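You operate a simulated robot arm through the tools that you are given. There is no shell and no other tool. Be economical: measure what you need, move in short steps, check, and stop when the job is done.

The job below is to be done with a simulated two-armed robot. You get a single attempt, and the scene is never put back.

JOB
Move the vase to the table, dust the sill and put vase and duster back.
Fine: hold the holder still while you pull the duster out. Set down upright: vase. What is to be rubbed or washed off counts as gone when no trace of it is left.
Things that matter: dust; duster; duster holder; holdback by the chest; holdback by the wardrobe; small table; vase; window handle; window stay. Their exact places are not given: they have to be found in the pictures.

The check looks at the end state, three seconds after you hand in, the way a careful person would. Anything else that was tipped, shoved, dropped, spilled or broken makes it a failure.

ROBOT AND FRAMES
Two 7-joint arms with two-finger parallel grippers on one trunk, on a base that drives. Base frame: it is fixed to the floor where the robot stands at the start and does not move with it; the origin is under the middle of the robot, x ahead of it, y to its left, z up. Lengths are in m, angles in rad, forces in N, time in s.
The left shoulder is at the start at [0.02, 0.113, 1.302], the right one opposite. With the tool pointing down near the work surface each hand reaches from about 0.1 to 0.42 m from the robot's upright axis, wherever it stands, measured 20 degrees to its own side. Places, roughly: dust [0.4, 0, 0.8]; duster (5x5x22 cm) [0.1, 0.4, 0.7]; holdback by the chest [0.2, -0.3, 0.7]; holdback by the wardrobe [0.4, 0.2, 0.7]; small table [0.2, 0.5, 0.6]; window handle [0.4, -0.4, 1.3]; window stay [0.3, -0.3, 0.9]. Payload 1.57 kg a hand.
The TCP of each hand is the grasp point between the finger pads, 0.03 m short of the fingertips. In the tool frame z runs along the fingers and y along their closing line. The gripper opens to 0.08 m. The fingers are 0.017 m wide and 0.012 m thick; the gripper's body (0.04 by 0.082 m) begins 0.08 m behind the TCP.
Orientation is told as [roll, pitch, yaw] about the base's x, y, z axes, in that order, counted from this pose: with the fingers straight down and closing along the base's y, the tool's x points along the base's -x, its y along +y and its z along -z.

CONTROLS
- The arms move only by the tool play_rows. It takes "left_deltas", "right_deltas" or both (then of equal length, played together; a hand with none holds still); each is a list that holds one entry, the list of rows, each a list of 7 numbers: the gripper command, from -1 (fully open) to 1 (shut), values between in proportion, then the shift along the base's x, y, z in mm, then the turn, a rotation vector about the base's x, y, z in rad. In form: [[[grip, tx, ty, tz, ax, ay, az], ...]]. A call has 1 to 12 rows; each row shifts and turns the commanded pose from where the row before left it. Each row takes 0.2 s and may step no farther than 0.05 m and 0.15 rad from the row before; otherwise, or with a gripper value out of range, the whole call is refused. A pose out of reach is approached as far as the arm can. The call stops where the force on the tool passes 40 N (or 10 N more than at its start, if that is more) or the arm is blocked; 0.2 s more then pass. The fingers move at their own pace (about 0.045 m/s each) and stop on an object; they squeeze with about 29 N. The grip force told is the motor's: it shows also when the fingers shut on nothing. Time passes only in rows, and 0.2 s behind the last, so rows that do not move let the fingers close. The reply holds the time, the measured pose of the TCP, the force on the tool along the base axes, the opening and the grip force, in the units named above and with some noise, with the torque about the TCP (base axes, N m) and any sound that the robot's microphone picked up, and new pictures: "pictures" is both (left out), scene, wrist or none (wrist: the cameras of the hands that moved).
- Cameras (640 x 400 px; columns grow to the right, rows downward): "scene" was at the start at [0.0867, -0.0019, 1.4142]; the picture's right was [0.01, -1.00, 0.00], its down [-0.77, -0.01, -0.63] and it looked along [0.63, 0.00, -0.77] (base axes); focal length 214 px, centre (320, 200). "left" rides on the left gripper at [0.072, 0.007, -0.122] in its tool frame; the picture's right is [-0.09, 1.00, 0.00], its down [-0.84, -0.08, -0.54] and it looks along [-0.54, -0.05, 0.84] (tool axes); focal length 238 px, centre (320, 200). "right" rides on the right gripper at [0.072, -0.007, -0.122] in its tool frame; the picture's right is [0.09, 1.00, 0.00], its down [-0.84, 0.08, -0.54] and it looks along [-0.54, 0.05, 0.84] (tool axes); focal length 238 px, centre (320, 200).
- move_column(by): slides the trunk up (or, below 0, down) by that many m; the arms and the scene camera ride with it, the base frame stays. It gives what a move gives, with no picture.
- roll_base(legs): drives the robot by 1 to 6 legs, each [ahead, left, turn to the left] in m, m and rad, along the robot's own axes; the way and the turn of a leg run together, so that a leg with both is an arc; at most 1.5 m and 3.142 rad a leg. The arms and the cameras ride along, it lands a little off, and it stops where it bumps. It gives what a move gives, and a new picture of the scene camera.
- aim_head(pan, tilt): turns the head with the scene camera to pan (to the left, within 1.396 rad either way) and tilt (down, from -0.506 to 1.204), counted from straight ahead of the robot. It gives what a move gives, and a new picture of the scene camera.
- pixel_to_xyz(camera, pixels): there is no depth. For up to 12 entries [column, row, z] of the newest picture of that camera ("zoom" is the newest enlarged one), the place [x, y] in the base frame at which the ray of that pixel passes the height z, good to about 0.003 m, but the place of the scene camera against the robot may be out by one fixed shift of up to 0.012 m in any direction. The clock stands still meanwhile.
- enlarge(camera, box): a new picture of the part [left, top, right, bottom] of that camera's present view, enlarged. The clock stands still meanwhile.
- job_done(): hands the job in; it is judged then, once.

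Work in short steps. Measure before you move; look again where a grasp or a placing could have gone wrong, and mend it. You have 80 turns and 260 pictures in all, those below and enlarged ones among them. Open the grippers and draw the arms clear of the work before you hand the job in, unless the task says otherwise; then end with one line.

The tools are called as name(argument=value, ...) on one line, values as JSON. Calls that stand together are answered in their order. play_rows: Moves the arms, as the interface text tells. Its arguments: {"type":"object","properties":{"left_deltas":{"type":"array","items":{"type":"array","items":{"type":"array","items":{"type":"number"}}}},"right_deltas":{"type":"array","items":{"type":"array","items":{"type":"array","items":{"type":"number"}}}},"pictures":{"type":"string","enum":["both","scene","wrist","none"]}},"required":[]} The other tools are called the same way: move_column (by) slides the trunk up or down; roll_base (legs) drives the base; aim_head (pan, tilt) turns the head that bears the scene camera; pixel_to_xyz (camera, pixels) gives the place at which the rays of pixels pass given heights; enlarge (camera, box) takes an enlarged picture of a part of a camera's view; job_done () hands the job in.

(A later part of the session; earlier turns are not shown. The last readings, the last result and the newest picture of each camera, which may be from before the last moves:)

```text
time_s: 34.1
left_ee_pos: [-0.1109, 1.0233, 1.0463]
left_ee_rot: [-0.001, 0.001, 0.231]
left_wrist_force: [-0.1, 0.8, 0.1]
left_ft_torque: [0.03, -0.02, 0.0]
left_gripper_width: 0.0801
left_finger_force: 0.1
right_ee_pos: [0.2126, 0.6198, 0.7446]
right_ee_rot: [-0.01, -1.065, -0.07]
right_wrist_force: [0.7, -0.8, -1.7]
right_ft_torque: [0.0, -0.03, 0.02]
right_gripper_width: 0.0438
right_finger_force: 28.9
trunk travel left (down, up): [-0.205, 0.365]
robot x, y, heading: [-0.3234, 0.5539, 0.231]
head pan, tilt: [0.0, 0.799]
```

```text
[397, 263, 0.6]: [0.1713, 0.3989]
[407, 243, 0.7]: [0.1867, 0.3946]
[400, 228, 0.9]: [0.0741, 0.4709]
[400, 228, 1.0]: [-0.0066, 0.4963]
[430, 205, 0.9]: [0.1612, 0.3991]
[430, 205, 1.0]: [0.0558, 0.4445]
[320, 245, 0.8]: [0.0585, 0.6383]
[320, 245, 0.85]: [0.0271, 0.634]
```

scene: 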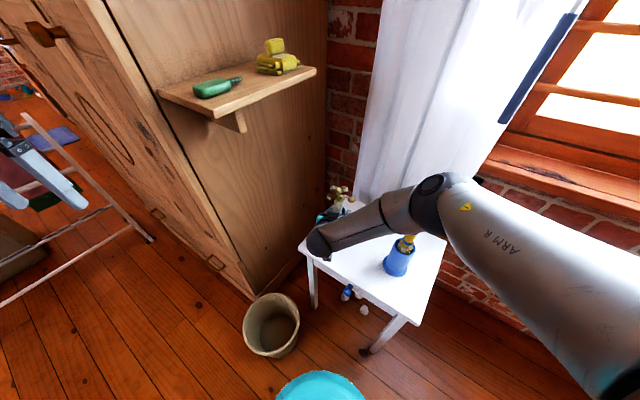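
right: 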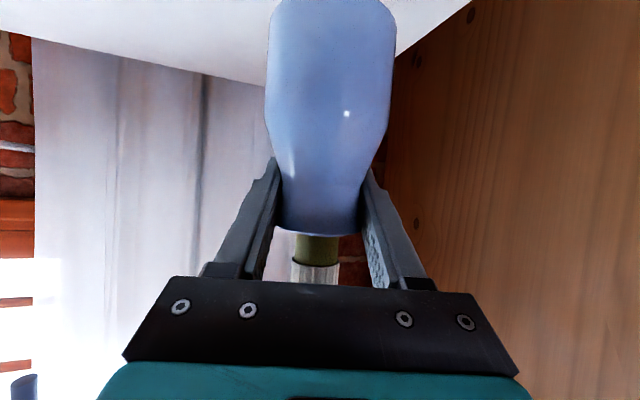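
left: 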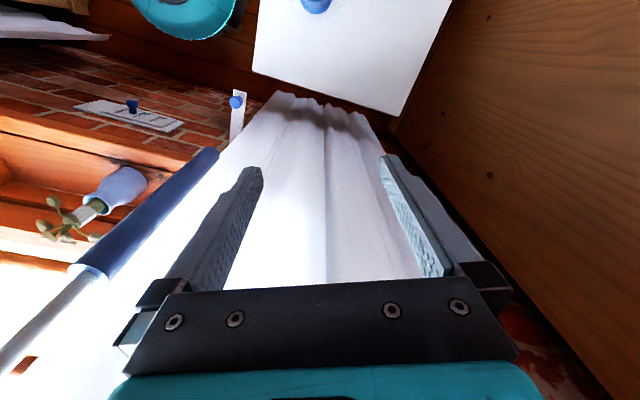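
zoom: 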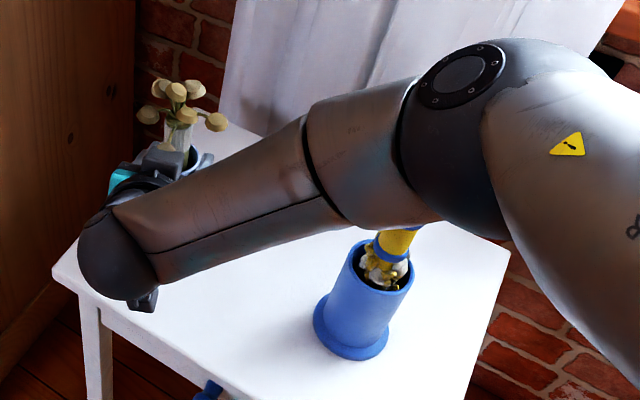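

Kinematics put the elbow at ≈(0.08,0.43,1.0), above and in front of the duster, so there is clearance. I lower the remaining ~5 cm slowly, watching for contact force.

play_rows(right_deltas=[[[1, 0, 0, -15, 0, 0, 0], [1, 0, 0, -15, 0, 0, 0], [1, 0, 0, -10, 0, 0, 0], [1, 0, 0, -6, 0, 0, 0], [1, 0, 0, 0, 0, 0, 0]]], pictures="both")

enlarge(camera="scene", box=[290, 160, 480, 290])

```text
time_s: 35.3
left_ee_pos: [-0.1129, 1.0221, 1.0486]
left_ee_rot: [0.001, -0.001, 0.231]
left_wrist_force: [0.9, -0.4, 0.6]
left_ft_torque: [-0.01, 0.04, 0.0]
left_gripper_width: 0.0803
left_finger_force: 0.0
right_ee_pos: [0.2166, 0.6183, 0.7054]
right_ee_rot: [-0.005, -1.08, -0.075]
right_wrist_force: [2.0, 1.4, 28.8]
right_ft_torque: [0.59, -0.27, 0.09]
right_gripper_width: 0.0437
right_finger_force: 29.2
trunk travel left (down, up): [-0.205, 0.365]
robot x, y, heading: [-0.3204, 0.5517, 0.233]
head pan, tilt: [0.0, 0.799]
```

scene: 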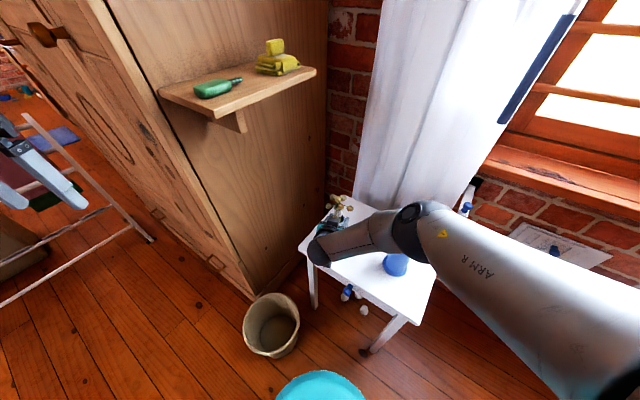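
right: 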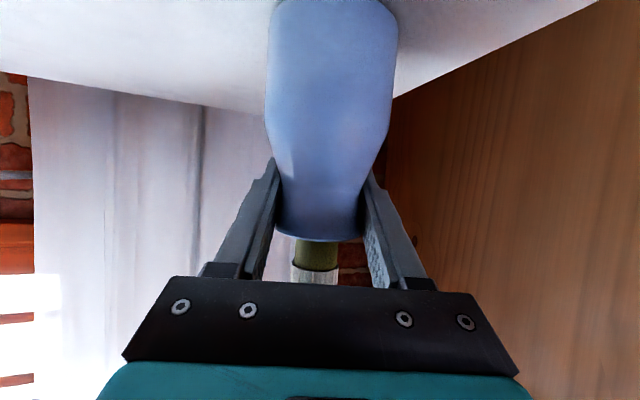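

```text
3.08 times, centred on (385, 225) of scene
```

zoom: 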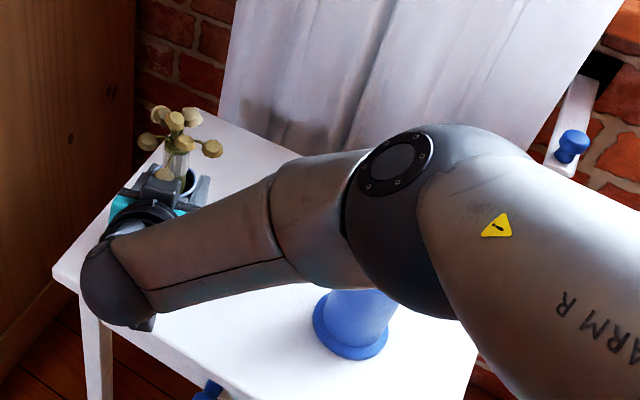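

Contact with the table at 29 N (table ≈0.61). I relieve by a few mm, then open the fingers slowly.

play_rows(right_deltas=[[[1, 0, 0, 4, 0, 0, 0], [1, 0, 0, 0, 0, 0, 0]]], pictures="none")

```text
time_s: 35.9
left_ee_pos: [-0.1116, 1.0229, 1.0483]
left_ee_rot: [0.0, 0.0, 0.231]
left_wrist_force: [0.0, 0.3, 0.0]
left_ft_torque: [0.0, 0.01, 0.0]
left_gripper_width: 0.0801
left_finger_force: 0.0
right_ee_pos: [0.215, 0.6184, 0.7046]
right_ee_rot: [-0.011, -1.071, -0.069]
right_wrist_force: [5.4, 2.8, 14.7]
right_ft_torque: [0.32, -0.76, -0.02]
right_gripper_width: 0.0438
right_finger_force: 29.1
trunk travel left (down, up): [-0.205, 0.365]
robot x, y, heading: [-0.3217, 0.5529, 0.23]
head pan, tilt: [0.0, 0.799]
```

play_rows(right_deltas=[[[1, 0, 0, 3, 0, 0, 0], [1, 0, 0, 0, 0, 0, 0], [0.0, 0, 0, 0, 0, 0, 0], [-0.5, 0, 0, 0, 0, 0, 0], [-1, 0, 0, 0, 0, 0, 0], [-1, 0, 0, 0, 0, 0, 0], [-1, 0, 0, 0, 0, 0, 0]]], pictures="both")

```text
time_s: 37.5
left_ee_pos: [-0.1127, 1.0225, 1.0479]
left_ee_rot: [0.0, -0.002, 0.23]
left_wrist_force: [-0.6, 0.3, -0.2]
left_ft_torque: [-0.01, 0.01, -0.03]
left_gripper_width: 0.0799
left_finger_force: 0.1
right_ee_pos: [0.2135, 0.6178, 0.7055]
right_ee_rot: [-0.01, -1.065, -0.07]
right_wrist_force: [0.9, 0.7, 0.2]
right_ft_torque: [0.02, 0.01, -0.01]
right_gripper_width: 0.0798
right_finger_force: 0.0
trunk travel left (down, up): [-0.205, 0.365]
robot x, y, heading: [-0.3207, 0.5524, 0.23]
head pan, tilt: [0.0, 0.799]
```

scene: 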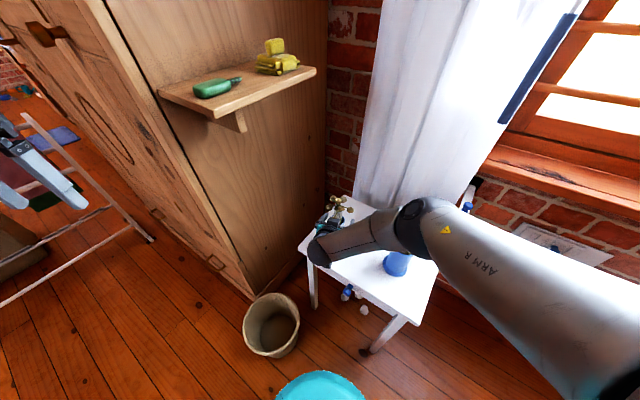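
right: 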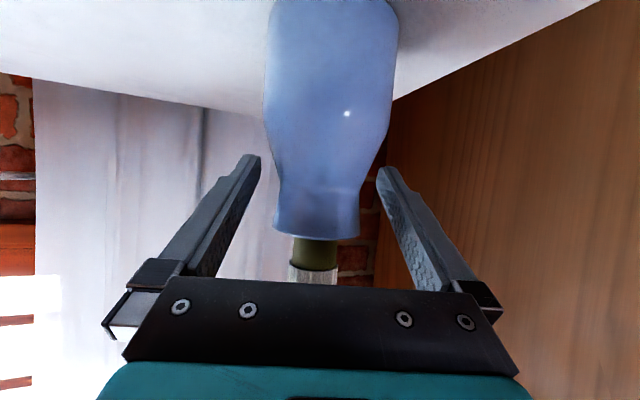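

The vase stands free between the fingers. I withdraw straight back along the tool's heading.

play_rows(right_deltas=[[[-1, -20, 1, 0, 0, 0, 0], [-1, -25, 2, 0, 0, 0, 0], [-1, -25, 2, 0, 0, 0, 0], [-1, -20, 2, 5, 0, 0, 0], [-1, 0, 0, 0, 0, 0, 0]]], pictures="both")

move_column(by=0.15)

enlarge(camera="scene", box=[280, 180, 500, 330])

```text
time_s: 38.7
left_ee_pos: [-0.1112, 1.0225, 1.0472]
left_ee_rot: [0.001, -0.001, 0.229]
left_wrist_force: [-1.0, -0.1, -0.2]
left_ft_torque: [-0.01, -0.03, -0.01]
left_gripper_width: 0.08
left_finger_force: 0.1
right_ee_pos: [0.1227, 0.6239, 0.7095]
right_ee_rot: [-0.012, -1.066, -0.069]
right_wrist_force: [-0.5, -0.2, 0.1]
right_ft_torque: [0.01, -0.01, 0.02]
right_gripper_width: 0.0801
right_finger_force: 0.1
trunk travel left (down, up): [-0.205, 0.365]
robot x, y, heading: [-0.3236, 0.553, 0.227]
head pan, tilt: [0.0, 0.799]
```

scene: 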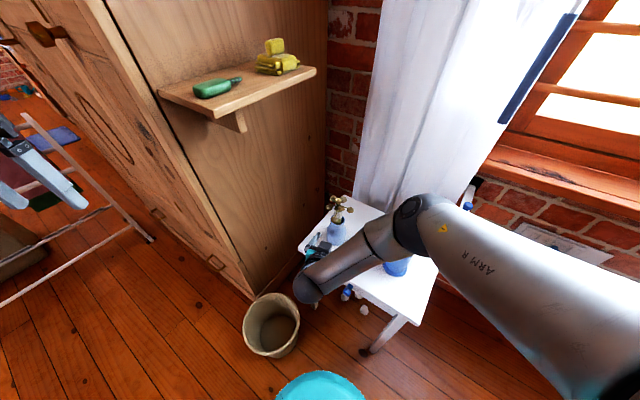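
right: 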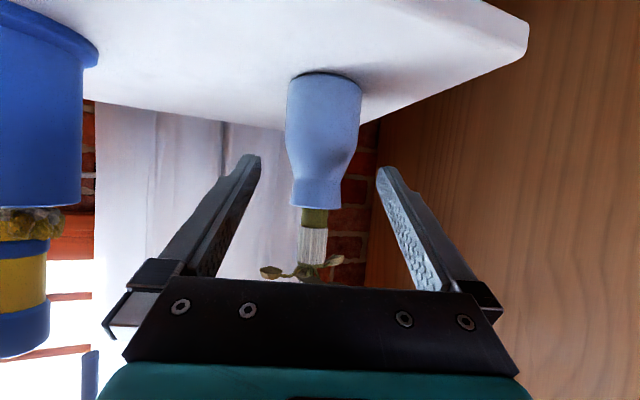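

```text
time_s: 40.5
left_ee_pos: [-0.1118, 1.0228, 1.1957]
left_ee_rot: [0.001, 0.0, 0.233]
left_wrist_force: [-1.1, 0.5, -0.5]
left_ft_torque: [0.0, 0.0, 0.04]
left_gripper_width: 0.0801
left_finger_force: 0.1
right_ee_pos: [0.1245, 0.6229, 0.8603]
right_ee_rot: [-0.011, -1.066, -0.069]
right_wrist_force: [-0.7, -0.2, 0.2]
right_ft_torque: [-0.02, -0.01, -0.01]
right_gripper_width: 0.0801
right_finger_force: 0.0
trunk travel left (down, up): [-0.355, 0.215]
robot x, y, heading: [-0.319, 0.5543, 0.235]
head pan, tilt: [0.0, 0.799]
```

```text
2.67 times, centred on (390, 255) of scene
```

zoom: 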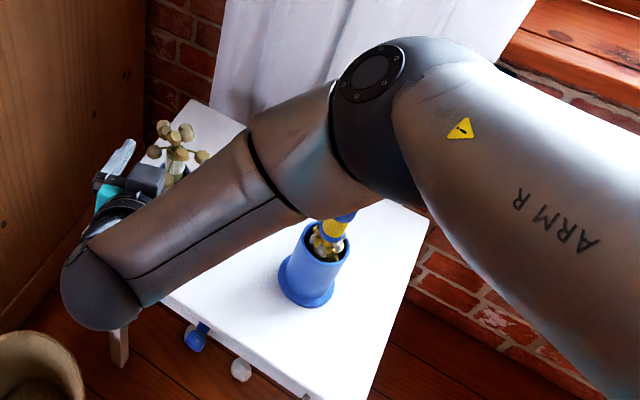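

The vase stands upright on the table, and the holder/duster are untouched. I raise the right hand, then reposition the base so the holder is straight ahead.

play_rows(right_deltas=[[[-1, 0, 0, 35, 0, 0, 0], [-1, 0, 0, 40, 0, 0, 0], [-1, 0, 0, 40, 0, 0, 0], [-1, 0, 0, 40, 0, 0, 0]]], pictures="none")

roll_base(legs=[[-0.04, -0.15, -0.235]])

```text
time_s: 41.5
left_ee_pos: [-0.1124, 1.0235, 1.1976]
left_ee_rot: [0.0, -0.001, 0.231]
left_wrist_force: [-0.1, -0.2, 0.1]
left_ft_torque: [0.0, 0.03, -0.02]
left_gripper_width: 0.0802
left_finger_force: 0.0
right_ee_pos: [0.1233, 0.6232, 1.0152]
right_ee_rot: [-0.013, -1.064, -0.067]
right_wrist_force: [0.3, -0.4, 0.2]
right_ft_torque: [0.0, -0.03, -0.04]
right_gripper_width: 0.0801
right_finger_force: 0.0
trunk travel left (down, up): [-0.355, 0.215]
robot x, y, heading: [-0.3214, 0.5508, 0.233]
head pan, tilt: [0.0, 0.799]
```

```text
time_s: 42.9
left_ee_pos: [-0.0292, 0.8043, 1.1971]
left_ee_rot: [0.001, 0.0, -0.006]
left_wrist_force: [0.6, 0.2, 0.4]
left_ft_torque: [0.02, 0.04, 0.0]
left_gripper_width: 0.0801
left_finger_force: 0.1
right_ee_pos: [0.105, 0.3608, 1.0151]
right_ee_rot: [-0.008, -1.065, -0.31]
right_wrist_force: [-0.3, -0.4, 0.6]
right_ft_torque: [0.01, 0.0, 0.0]
right_gripper_width: 0.0801
right_finger_force: 0.2
trunk travel left (down, up): [-0.355, 0.215]
robot x, y, heading: [-0.3444, 0.3994, -0.01]
head pan, tilt: [0.0, 0.799]
```

scene: 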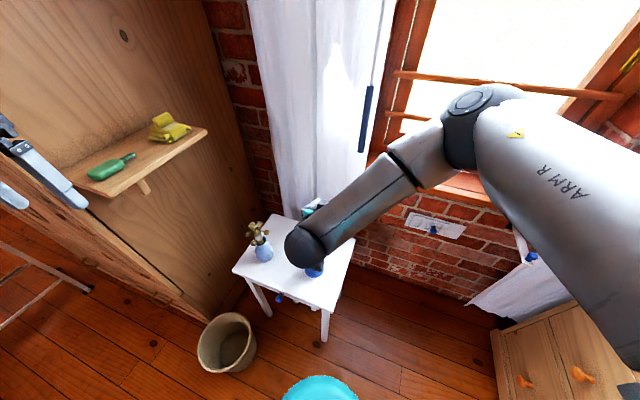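

I move the right hand right to uncover the holder and simultaneously tilt the left hand forward, bringing it toward a staging place.

play_rows(right_deltas=[[[-1, 0, -30, 0, 0, 0, 0.1], [-1, 0, -30, 0, 0, 0, 0.1], [-1, 0, -30, 0, 0, 0, 0.1], [-1, 0, -30, 0, 0, 0, 0.1], [-1, 0, -30, 0, 0, 0, 0.1], [-1, 0, 0, 0, 0, 0, 0.1], [-1, 0, 0, 0, 0, 0, 0], [-1, 0, 0, 0, 0, 0, 0]]], left_deltas=[[[-1, 10, -20, -25, 0, -0.135, 0], [-1, 10, -25, -25, 0, -0.135, 0], [-1, 10, -25, -25, 0, -0.135, 0], [-1, 10, -25, -25, 0, -0.135, 0], [-1, 10, -25, -25, 0, -0.135, 0], [-1, 10, -25, -25, 0, -0.135, 0], [-1, 10, -25, -25, 0, -0.135, 0], [-1, 10, -25, -25, 0, -0.125, 0]]], pictures="both")

enlarge(camera="scene", box=[220, 190, 380, 320])

```text
time_s: 44.7
left_ee_pos: [0.0521, 0.6094, 0.9969]
left_ee_rot: [0.012, -1.07, -0.011]
left_wrist_force: [-0.2, 0.6, -0.3]
left_ft_torque: [-0.01, -0.03, 0.02]
left_gripper_width: 0.08
left_finger_force: 0.0
right_ee_pos: [0.1291, 0.345, 1.1237]
right_ee_rot: [0.0, -1.044, 0.247]
right_wrist_force: [0.2, -0.3, -0.3]
right_ft_torque: [0.01, 0.0, -0.01]
right_gripper_width: 0.0798
right_finger_force: 0.0
right hand out of reach, approached as far as the arm can: row 3, 4, 5, 6
trunk travel left (down, up): [-0.355, 0.215]
robot x, y, heading: [-0.3456, 0.4009, -0.013]
head pan, tilt: [0.0, 0.799]
```

scene: 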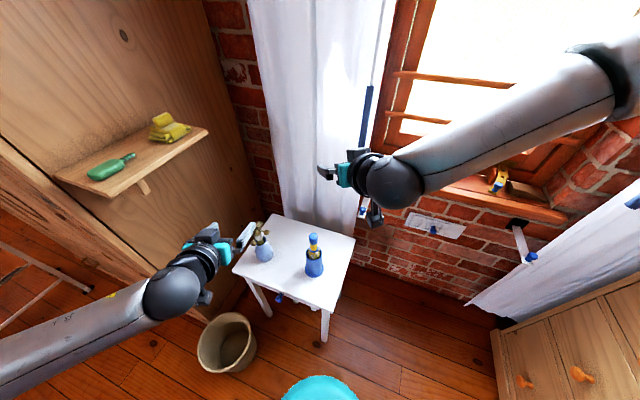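
right: 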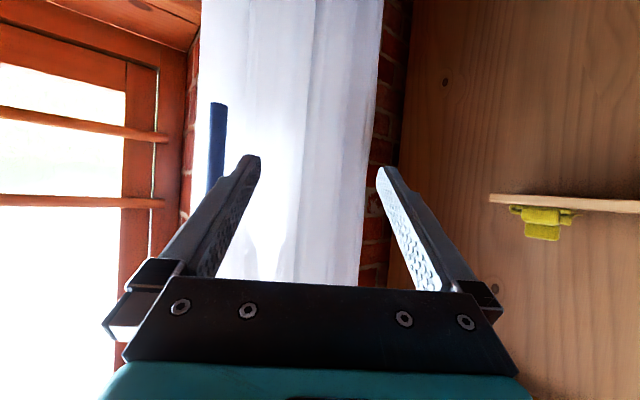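
left: 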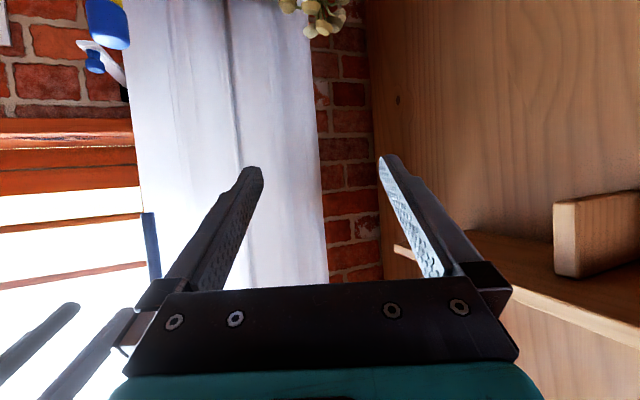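

```text
3.08 times, centred on (300, 255) of scene
```

zoom: 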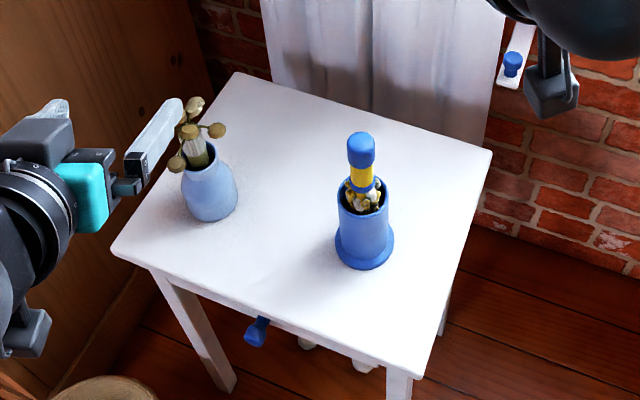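

Clear view now: holder rim at (314,253), base (314.5,269.5), duster cap top (313,236); the cup is ~6 cm wide, the cap ~3 cm. I compute positions.

pixel_to_xyz(camera="scene", pixels=[[314.5, 270, 0.61], [314, 253, 0.7], [314, 253, 0.72], [314, 253, 0.74], [313, 236, 0.8], [313, 236, 0.82], [313, 236, 0.84]])

play_rows(left_deltas=[[[-1, -15, -10, -40, 0, 0, -0.1], [-1, -15, -10, -40, 0, 0, -0.1], [-1, -10, -10, -40, 0, 0, -0.1], [-1, -5, -10, -40, 0, 0, -0.1], [-1, 0, -10, -40, 0, 0, -0.1], [-1, 0, 0, 0, 0, 0, 0]]], pictures="both")

```text
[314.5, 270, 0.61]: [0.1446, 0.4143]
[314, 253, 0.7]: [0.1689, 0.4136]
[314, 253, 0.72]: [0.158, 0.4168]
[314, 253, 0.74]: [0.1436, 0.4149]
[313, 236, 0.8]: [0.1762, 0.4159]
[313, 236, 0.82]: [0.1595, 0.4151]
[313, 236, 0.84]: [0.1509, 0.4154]
```

```text
time_s: 46.1
left_ee_pos: [0.0076, 0.5621, 0.7943]
left_ee_rot: [0.013, -1.07, -0.516]
left_wrist_force: [0.0, -0.5, -0.4]
left_ft_torque: [0.0, 0.0, 0.02]
left_gripper_width: 0.0798
left_finger_force: 0.1
right_ee_pos: [0.1296, 0.3456, 1.1236]
right_ee_rot: [-0.003, -1.044, 0.249]
right_wrist_force: [-0.1, 0.0, 0.5]
right_ft_torque: [0.0, 0.01, 0.0]
right_gripper_width: 0.0799
right_finger_force: 0.1
trunk travel left (down, up): [-0.355, 0.215]
robot x, y, heading: [-0.3444, 0.4005, -0.012]
head pan, tilt: [0.0, 0.799]
```

scene: 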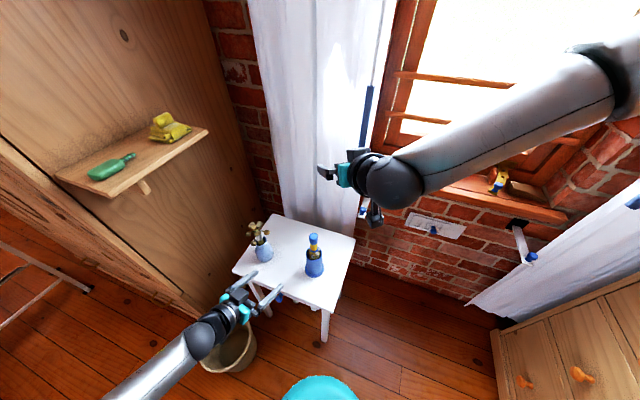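
left: 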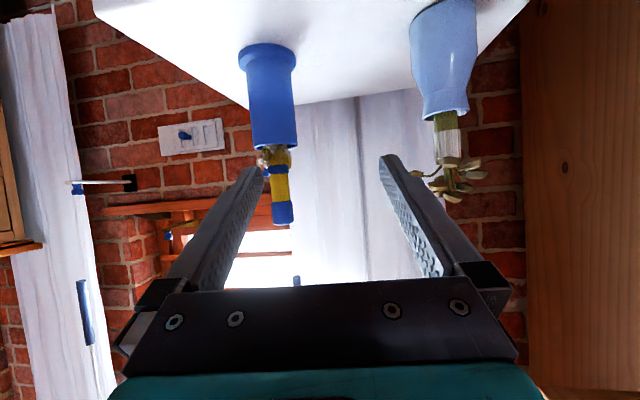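

From the left camera: rim z≈0.738, cap top ≈0.843, cup ≈6.5 cm wide, axis ≈(0.146,0.414). I move the left hand onto the approach line, 12 cm short of the holder.

play_rows(left_deltas=[[[-1, 8, -30, -30, 0, 0, 0], [-1, 8, -30, -30, 0, 0, 0], [-1, 8, -29, -30, 0, 0, 0], [-1, 0, 0, 0, 0, 0, 0]]], pictures="both")

```text
time_s: 47.1
left_ee_pos: [0.0312, 0.4751, 0.7048]
left_ee_rot: [0.015, -1.07, -0.517]
left_wrist_force: [0.2, 0.4, 0.0]
left_ft_torque: [0.01, 0.01, -0.01]
left_gripper_width: 0.0799
left_finger_force: 0.1
right_ee_pos: [0.1296, 0.3462, 1.1226]
right_ee_rot: [-0.005, -1.043, 0.247]
right_wrist_force: [0.1, -0.1, -0.3]
right_ft_torque: [0.02, -0.02, -0.02]
right_gripper_width: 0.0802
right_finger_force: 0.1
trunk travel left (down, up): [-0.355, 0.215]
robot x, y, heading: [-0.3442, 0.398, -0.006]
head pan, tilt: [0.0, 0.799]
```

scene: 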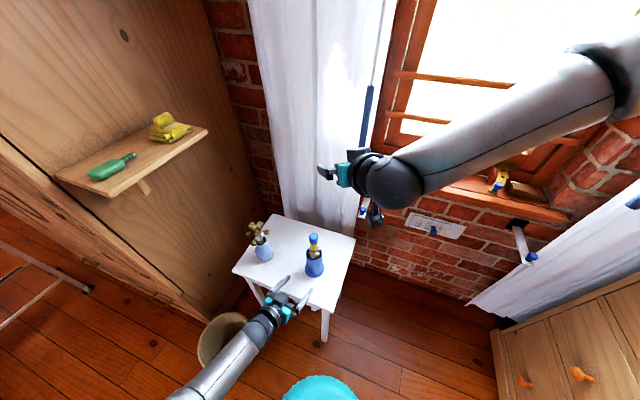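
left: 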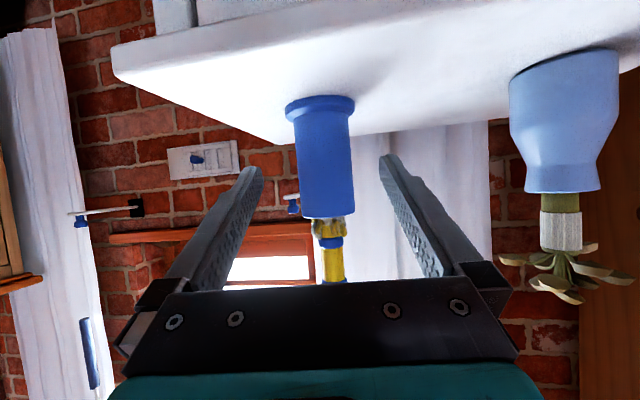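

The holder is ~6 mm right of the finger centre line. I correct laterally and advance most of the way, then check.

play_rows(left_deltas=[[[-1, 3, 5, 0, 0, 0, 0], [-1, 24, -13, -4, 0, 0, 0], [-1, 24, -14, -4, 0, 0, 0], [-1, 0, 0, 0, 0, 0, 0]]], pictures="wrist")

```text
time_s: 48.1
left_ee_pos: [0.08, 0.4509, 0.6981]
left_ee_rot: [0.014, -1.07, -0.516]
left_wrist_force: [0.2, -0.2, -1.1]
left_ft_torque: [0.01, -0.02, 0.01]
left_gripper_width: 0.0801
left_finger_force: 0.1
right_ee_pos: [0.1285, 0.3472, 1.1231]
right_ee_rot: [-0.005, -1.043, 0.248]
right_wrist_force: [-0.3, -0.1, 0.7]
right_ft_torque: [0.03, -0.01, -0.05]
right_gripper_width: 0.0804
right_finger_force: 0.0
trunk travel left (down, up): [-0.355, 0.215]
robot x, y, heading: [-0.3474, 0.3975, -0.008]
head pan, tilt: [0.0, 0.799]
```

left: 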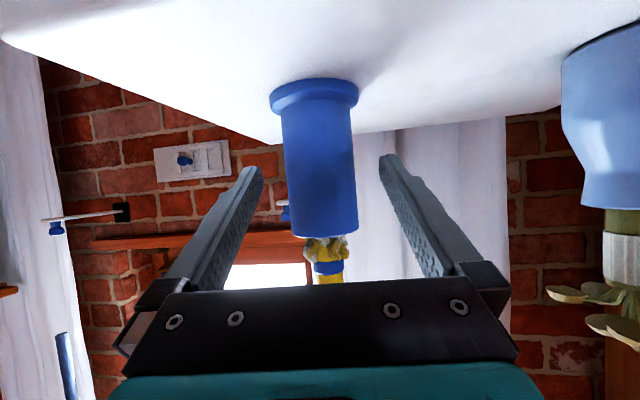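

Well centred (cup centre col 322, Ø≈6.4 cm). I advance the last 7 cm and close on the cup.

play_rows(left_deltas=[[[-1, 20, -11, -3, 0, 0, 0], [-1, 20, -11, -3, 0, 0, 0], [-1, 20, -12, -3, 0, 0, 0], [-1, 0, 0, 0, 0, 0, 0]]], pictures="wrist")

```text
time_s: 49.1
left_ee_pos: [0.0955, 0.4329, 0.7067]
left_ee_rot: [0.013, -1.07, -0.515]
left_wrist_force: [0.1, -0.4, -0.8]
left_ft_torque: [-0.03, 0.01, 0.0]
left_gripper_width: 0.08
left_finger_force: 0.0
left hand out of reach, approached as far as the arm can: row 1, 2, 3
right_ee_pos: [0.1296, 0.3474, 1.1231]
right_ee_rot: [-0.001, -1.044, 0.247]
right_wrist_force: [-0.3, -1.2, 0.5]
right_ft_torque: [0.01, 0.01, -0.01]
right_gripper_width: 0.08
right_finger_force: 0.1
trunk travel left (down, up): [-0.355, 0.215]
robot x, y, heading: [-0.3425, 0.3976, -0.008]
head pan, tilt: [0.0, 0.799]
```

left: 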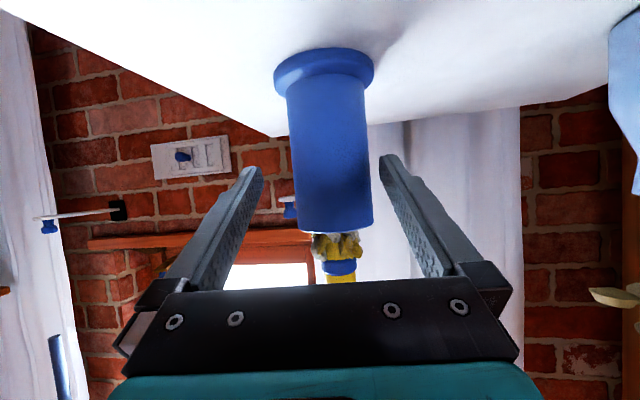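

The left arm ran out of reach 5 cm short. I back it 4 cm, drive the base forward 6 cm (still ~8 cm from the table), then re-approach.

play_rows(left_deltas=[[[-1, -30, 17, 0, 0, 0, 0], [-1, -30, 17, 0, 0, 0, 0], [-1, -20, 10, 0, 0, 0, 0]]], pictures="none")

roll_base(legs=[[0.06, 0, 0]])

play_rows(left_deltas=[[[-1, 0, 0, 0, 0, 0, 0]]], pictures="wrist")

```text
time_s: 49.9
left_ee_pos: [0.0127, 0.4774, 0.7059]
left_ee_rot: [0.012, -1.069, -0.515]
left_wrist_force: [-0.4, 0.8, -0.1]
left_ft_torque: [-0.02, 0.0, -0.03]
left_gripper_width: 0.0801
left_finger_force: 0.0
right_ee_pos: [0.1283, 0.347, 1.1221]
right_ee_rot: [-0.004, -1.043, 0.248]
right_wrist_force: [0.6, -0.6, -0.3]
right_ft_torque: [0.0, 0.01, -0.02]
right_gripper_width: 0.08
right_finger_force: 0.1
trunk travel left (down, up): [-0.355, 0.215]
robot x, y, heading: [-0.3454, 0.4014, -0.01]
head pan, tilt: [0.0, 0.799]
```

```text
time_s: 50.9
left_ee_pos: [0.0719, 0.4748, 0.7064]
left_ee_rot: [0.013, -1.068, -0.515]
left_wrist_force: [0.0, 0.2, -0.5]
left_ft_torque: [0.0, 0.01, 0.01]
left_gripper_width: 0.0801
left_finger_force: 0.1
right_ee_pos: [0.1893, 0.3453, 1.1218]
right_ee_rot: [-0.002, -1.043, 0.247]
right_wrist_force: [0.8, 0.7, -0.2]
right_ft_torque: [0.0, 0.04, 0.02]
right_gripper_width: 0.08
right_finger_force: 0.0
trunk travel left (down, up): [-0.355, 0.215]
robot x, y, heading: [-0.2881, 0.401, -0.01]
head pan, tilt: [0.0, 0.799]
```

scene: 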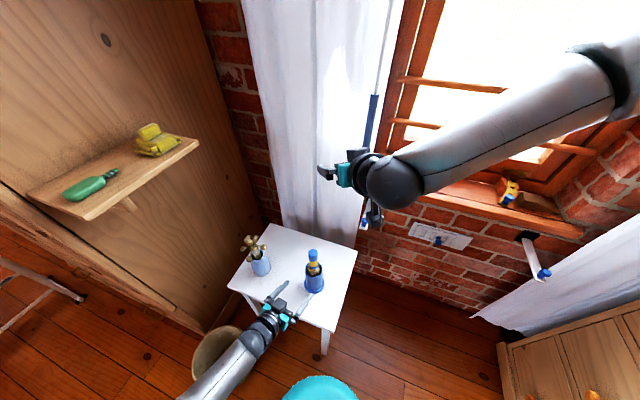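

```text
time_s: 51.3
left_ee_pos: [0.0727, 0.4765, 0.706]
left_ee_rot: [0.013, -1.069, -0.513]
left_wrist_force: [0.5, -0.2, 0.0]
left_ft_torque: [-0.01, 0.02, 0.01]
left_gripper_width: 0.08
left_finger_force: 0.0
right_ee_pos: [0.1894, 0.3453, 1.1229]
right_ee_rot: [-0.002, -1.043, 0.246]
right_wrist_force: [-0.4, -0.2, -0.4]
right_ft_torque: [-0.01, -0.01, -0.02]
right_gripper_width: 0.0801
right_finger_force: 0.1
trunk travel left (down, up): [-0.355, 0.215]
robot x, y, heading: [-0.2827, 0.4006, -0.007]
head pan, tilt: [0.0, 0.799]
```

left: 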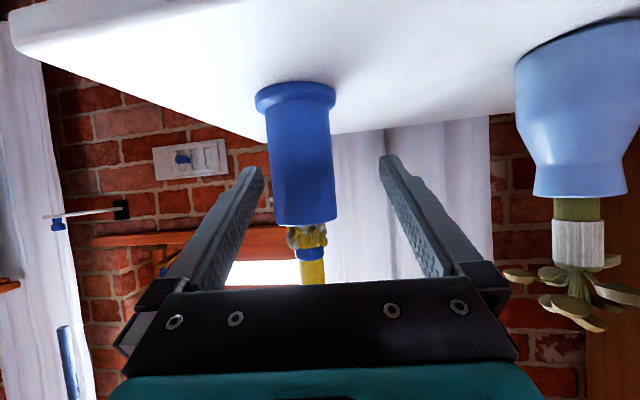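

Cup centre at col 302 → 18 mm left. I correct laterally, then advance ~9 cm along the tool heading.

play_rows(left_deltas=[[[-1, -9, -16, -4, 0, 0, 0], [-1, 20, -11, -4, 0, 0, 0], [-1, 20, -12, -4, 0, 0, 0], [-1, 15, -8, -2, 0, 0, 0], [-1, 0, 0, 0, 0, 0, 0]]], pictures="wrist")

```text
time_s: 52.5
left_ee_pos: [0.12, 0.4294, 0.6919]
left_ee_rot: [0.013, -1.069, -0.514]
left_wrist_force: [0.7, 0.1, 0.2]
left_ft_torque: [0.0, 0.02, -0.01]
left_gripper_width: 0.0802
left_finger_force: 0.1
right_ee_pos: [0.1886, 0.3451, 1.1234]
right_ee_rot: [-0.002, -1.045, 0.247]
right_wrist_force: [1.2, 0.0, -0.6]
right_ft_torque: [-0.01, -0.01, 0.01]
right_gripper_width: 0.08
right_finger_force: 0.0
trunk travel left (down, up): [-0.355, 0.215]
robot x, y, heading: [-0.2872, 0.3967, -0.011]
head pan, tilt: [0.0, 0.799]
```

left: 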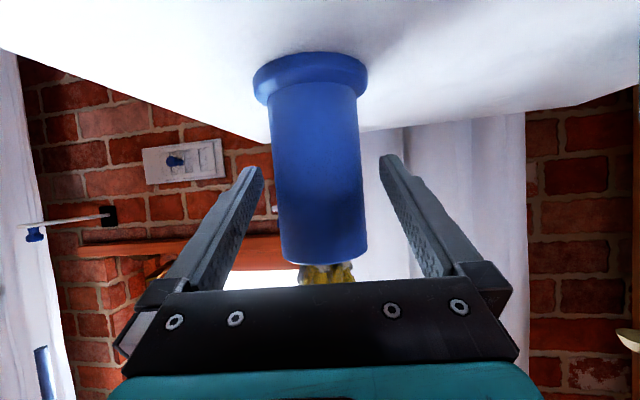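

Centred (col 320.5). Advance the last 3 cm and close on the cup.

play_rows(left_deltas=[[[-1, 14, -8, 0, 0, 0, 0], [-1, 12, -7, 0, 0, 0, 0], [-1, 0, 0, 0, 0, 0, 0], [0.0, 0, 0, 0, 0, 0, 0], [0.4, 0, 0, 0, 0, 0, 0], [1, 0, 0, 0, 0, 0, 0], [1, 0, 0, 0, 0, 0, 0]]], pictures="both")

```text
time_s: 54.1
left_ee_pos: [0.1366, 0.4164, 0.6962]
left_ee_rot: [0.014, -1.07, -0.516]
left_wrist_force: [-0.5, -0.5, 1.3]
left_ft_torque: [-0.15, 0.06, -0.01]
left_gripper_width: 0.0575
left_finger_force: 28.8
left hand out of reach, approached as far as the arm can: row 2
right_ee_pos: [0.19, 0.3446, 1.1242]
right_ee_rot: [-0.002, -1.044, 0.247]
right_wrist_force: [0.7, 0.5, 0.4]
right_ft_torque: [0.0, 0.01, 0.01]
right_gripper_width: 0.08
right_finger_force: 0.0
trunk travel left (down, up): [-0.355, 0.215]
robot x, y, heading: [-0.2886, 0.397, -0.01]
head pan, tilt: [0.0, 0.799]
```

scene: 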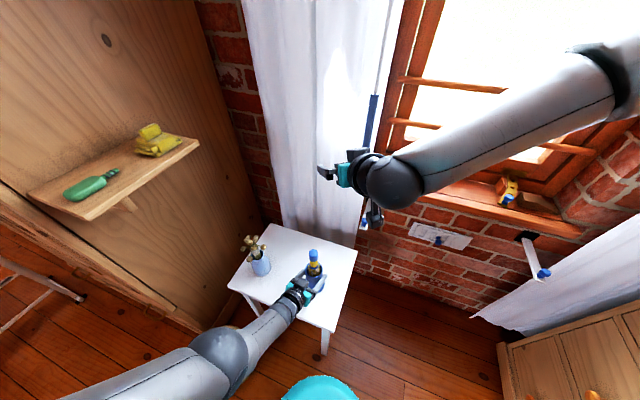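
left: 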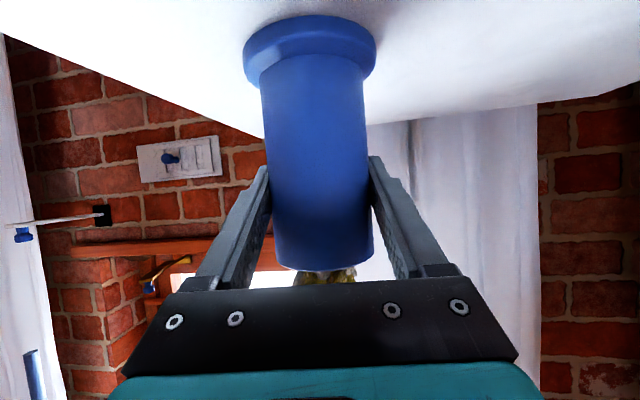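

The holder is firmly held (57.5 mm). Now the right hand: reduce its tilt to about −0.4 rad and bring it above the duster cap at (0.148,0.415).

play_rows(right_deltas=[[[-1, -10, 13, -25, -0.0316, 0.124, 0], [-1, -10, 13, -25, -0.0316, 0.124, 0], [-1, -10, 13, -25, -0.0316, 0.124, 0], [-1, -10, 13, -25, -0.0316, 0.124, 0], [-1, -10, 13, -25, -0.0316, 0.124, 0], [-1, 0, 0, -20, 0, 0, 0], [-1, 0, 0, 0, 0, 0, 0]]], pictures="both")

```text
time_s: 55.7
left_ee_pos: [0.1364, 0.4187, 0.6972]
left_ee_rot: [0.014, -1.067, -0.517]
left_wrist_force: [0.2, 0.6, 1.9]
left_ft_torque: [-0.09, 0.03, 0.02]
left_gripper_width: 0.0573
left_finger_force: 28.6
right_ee_pos: [0.139, 0.411, 0.9789]
right_ee_rot: [-0.003, -0.402, 0.249]
right_wrist_force: [0.5, 0.8, -0.3]
right_ft_torque: [0.0, 0.01, 0.0]
right_gripper_width: 0.0799
right_finger_force: 0.1
trunk travel left (down, up): [-0.355, 0.215]
robot x, y, heading: [-0.286, 0.4019, -0.006]
head pan, tilt: [0.0, 0.799]
```

scene: 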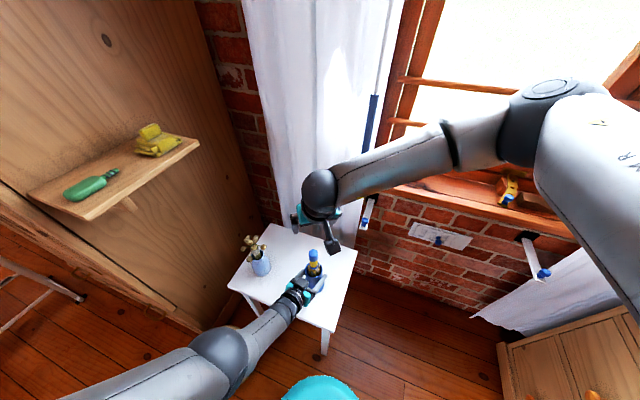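
right: 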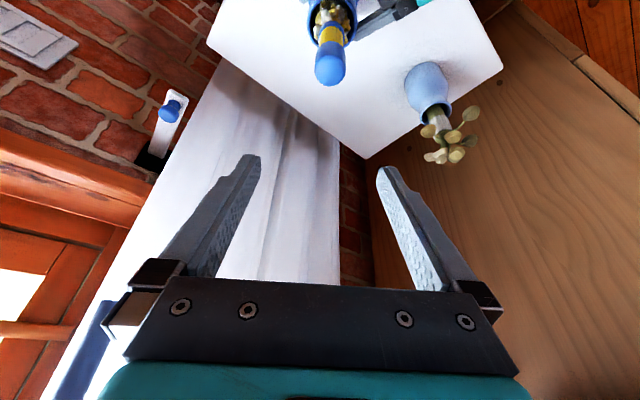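

I locate the cap in the right camera: cap centre ≈(329,68), tip ≈(330,82).

pixel_to_xyz(camera="right", pixels=[[329, 66, 0.84], [329, 66, 0.83], [330, 36, 0.8], [333, 8, 0.77]])

enlarge(camera="right", box=[250, 0, 410, 100])

```text
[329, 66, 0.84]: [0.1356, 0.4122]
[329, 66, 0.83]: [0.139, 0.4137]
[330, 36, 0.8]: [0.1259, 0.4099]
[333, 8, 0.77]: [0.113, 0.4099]
```

```text
4.00 times, centred on (330, 50) of right
```

zoom: 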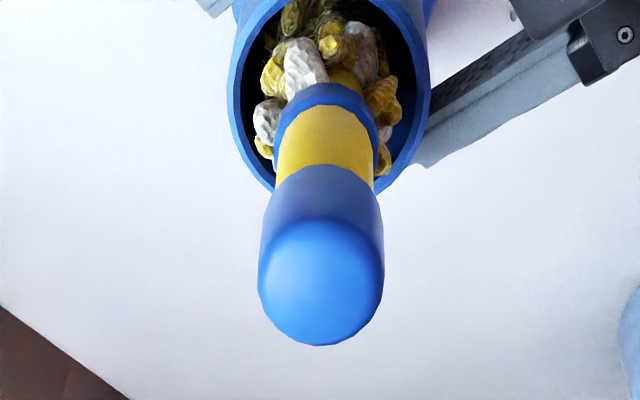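

The duster axis is ≈(0.142,0.413). I descend to the cap (TCP z≈0.818) and check before closing.

play_rows(right_deltas=[[[-1, 3, 2, -40, 0, 0, 0], [-1, 0, 0, -40, 0, 0, 0], [-1, 0, 0, -40, 0, 0, 0], [-1, 0, 0, -25, 0, 0, 0], [-1, 0, 0, -15, 0, 0, 0], [-1, 0, 0, 0, 0, 0, 0]]], pictures="both")

enlarge(camera="scene", box=[270, 190, 380, 310])

```text
time_s: 57.1
left_ee_pos: [0.1368, 0.417, 0.6967]
left_ee_rot: [0.014, -1.068, -0.516]
left_wrist_force: [-0.6, 1.1, 0.9]
left_ft_torque: [-0.06, 0.06, -0.03]
left_gripper_width: 0.0573
left_finger_force: 28.6
right_ee_pos: [0.1417, 0.4121, 0.8203]
right_ee_rot: [-0.003, -0.405, 0.249]
right_wrist_force: [-0.3, 0.1, -0.3]
right_ft_torque: [-0.03, 0.02, 0.02]
right_gripper_width: 0.0801
right_finger_force: 0.0
trunk travel left (down, up): [-0.355, 0.215]
robot x, y, heading: [-0.2865, 0.4028, -0.007]
head pan, tilt: [0.0, 0.799]
```

scene: 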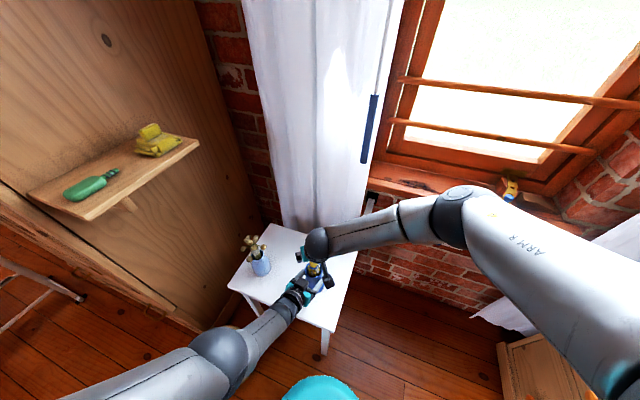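
right: 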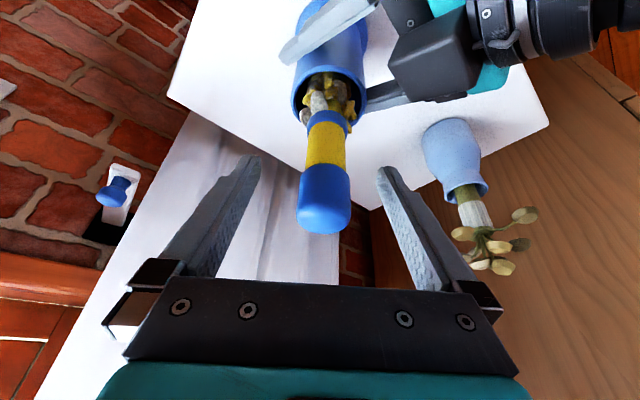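

```text
3.33 times, centred on (325, 250) of scene
```

zoom: 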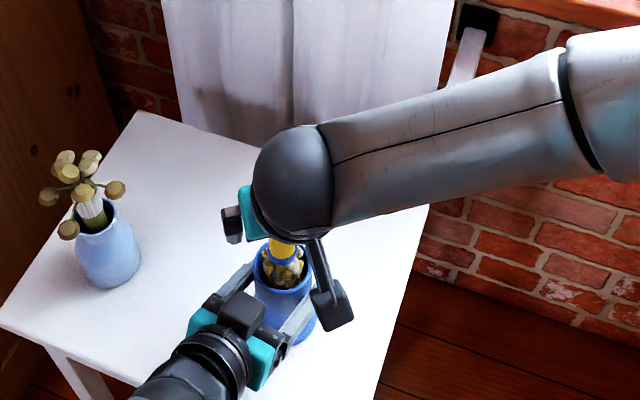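

The cap centre (325,200) is right at the TCP point. Close on it, then pull straight up slowly while the left holds.

play_rows(right_deltas=[[[0, 0, 0, 0, 0, 0, 0], [0.5, 0, 0, 0, 0, 0, 0], [1, 0, 0, 0, 0, 0, 0], [1, 0, 0, 0, 0, 0, 0], [1, 0, 0, 0, 0, 0, 0]]], pictures="wrist")

play_rows(right_deltas=[[[1, 0, 0, 10, 0, 0, 0], [1, 0, 0, 15, 0, 0, 0], [1, 0, 0, 20, 0, 0, 0], [1, 0, 0, 20, 0, 0, 0], [1, 0, 0, 25, 0, 0, 0], [1, 0, 0, 0, 0, 0, 0]]], pictures="both")

```text
time_s: 58.3
left_ee_pos: [0.1357, 0.4165, 0.696]
left_ee_rot: [0.012, -1.071, -0.514]
left_wrist_force: [0.1, -3.1, -0.2]
left_ft_torque: [-0.19, -0.01, 0.0]
left_gripper_width: 0.055
left_finger_force: 28.7
right_ee_pos: [0.1396, 0.4136, 0.8194]
right_ee_rot: [-0.002, -0.404, 0.248]
right_wrist_force: [0.8, 3.5, -0.1]
right_ft_torque: [0.51, 0.01, -0.01]
right_gripper_width: 0.0248
right_finger_force: 26.7
trunk travel left (down, up): [-0.355, 0.215]
robot x, y, heading: [-0.2883, 0.3976, -0.006]
head pan, tilt: [0.0, 0.799]
heard: snap
```

right: 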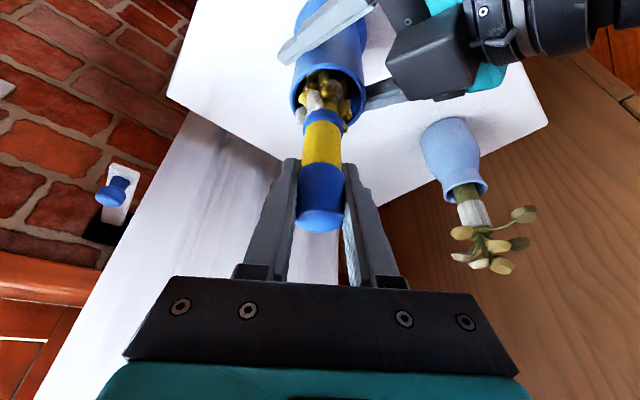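

```text
time_s: 59.7
left_ee_pos: [0.1355, 0.4165, 0.696]
left_ee_rot: [0.013, -1.07, -0.515]
left_wrist_force: [1.4, -6.1, 2.5]
left_ft_torque: [0.08, 0.06, 0.05]
left_gripper_width: 0.0548
left_finger_force: 29.1
right_ee_pos: [0.14, 0.4117, 0.9096]
right_ee_rot: [-0.004, -0.404, 0.248]
right_wrist_force: [-0.7, 6.1, -1.4]
right_ft_torque: [1.04, 0.25, -0.02]
right_gripper_width: 0.0245
right_finger_force: 29.2
trunk travel left (down, up): [-0.355, 0.215]
robot x, y, heading: [-0.2843, 0.4004, -0.007]
head pan, tilt: [0.0, 0.799]
```

scene: 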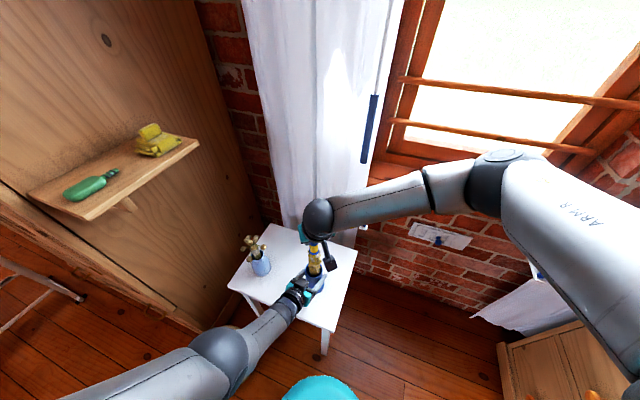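
right: 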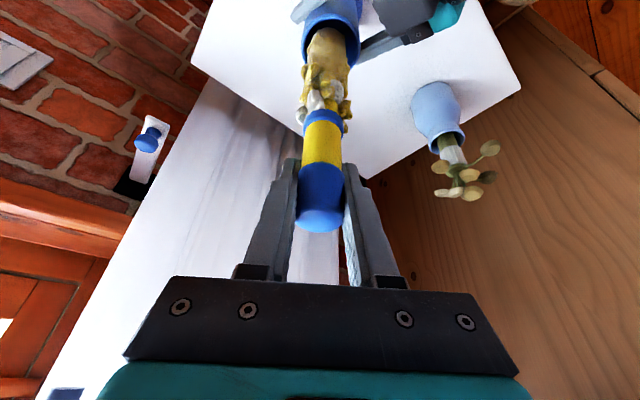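

A "snap" was heard (perhaps the duster's retaining clip); the duster is coming out with a 6 N side load (+y). I relieve it by shifting +y slightly and inspect the holder before pulling further.

play_rows(right_deltas=[[[1, 0, 4, 5, 0, 0, 0], [1, 0, 2, 10, 0, 0, 0], [1, 0, 0, 0, 0, 0, 0]]], pictures="both")

enlarge(camera="scene", box=[270, 200, 380, 310])

enlarge(camera="right", box=[220, 0, 460, 200])

enlarge(camera="left", box=[200, 0, 440, 290])

```text
time_s: 60.5
left_ee_pos: [0.1362, 0.4177, 0.6973]
left_ee_rot: [0.014, -1.071, -0.515]
left_wrist_force: [1.4, -0.5, 4.9]
left_ft_torque: [-0.22, 0.07, 0.06]
left_gripper_width: 0.0551
left_finger_force: 28.7
right_ee_pos: [0.1424, 0.4176, 0.9231]
right_ee_rot: [-0.005, -0.404, 0.248]
right_wrist_force: [-0.2, 0.3, -0.3]
right_ft_torque: [-0.02, 0.11, -0.01]
right_gripper_width: 0.0244
right_finger_force: 29.1
trunk travel left (down, up): [-0.355, 0.215]
robot x, y, heading: [-0.2833, 0.3999, -0.014]
head pan, tilt: [0.0, 0.799]
```

scene: 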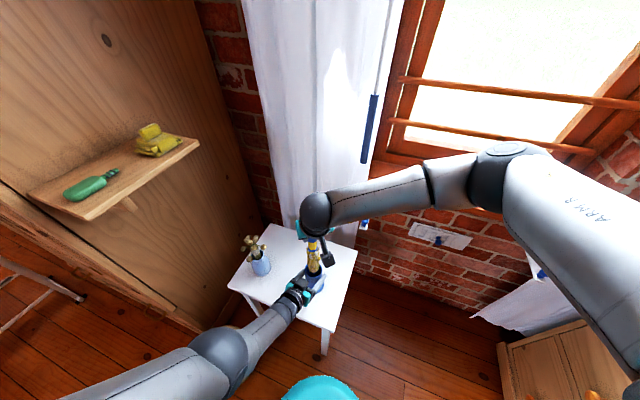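
right: 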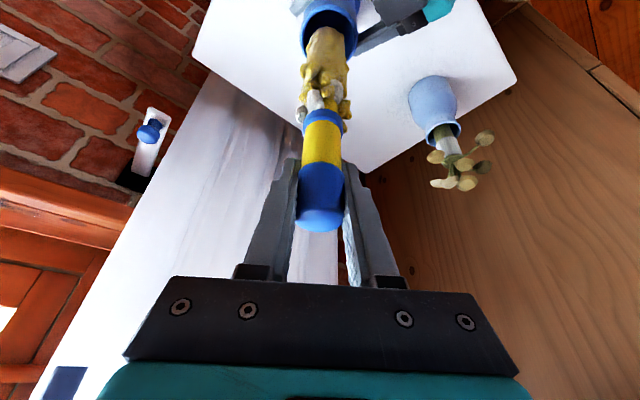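

```text
3.64 times, centred on (325, 255) of scene
```

zoom: 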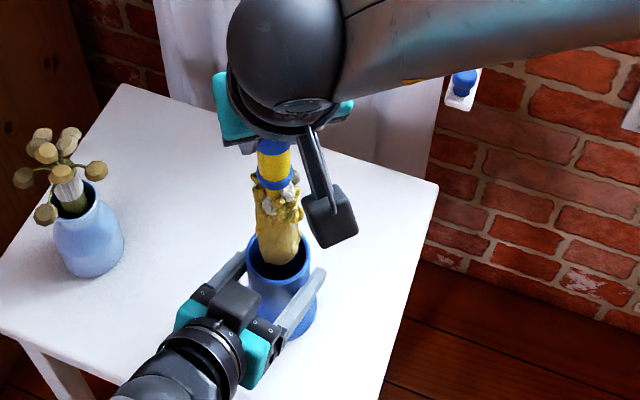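

```text
2.00 times, centred on (340, 100) of right
```

zoom: 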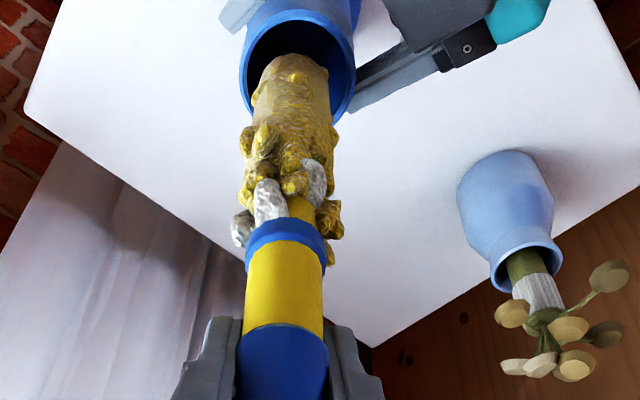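

```text
1.38 times, centred on (320, 145) of left
```

zoom: 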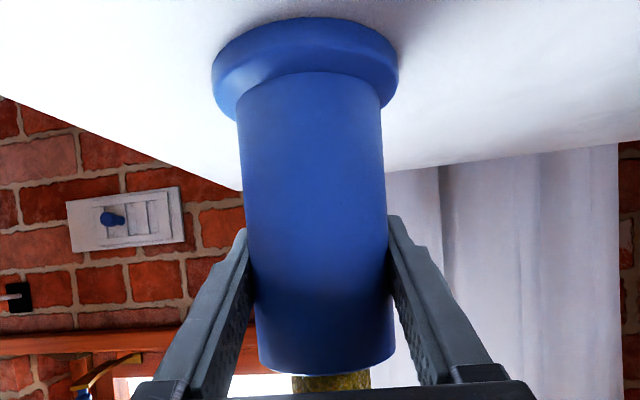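

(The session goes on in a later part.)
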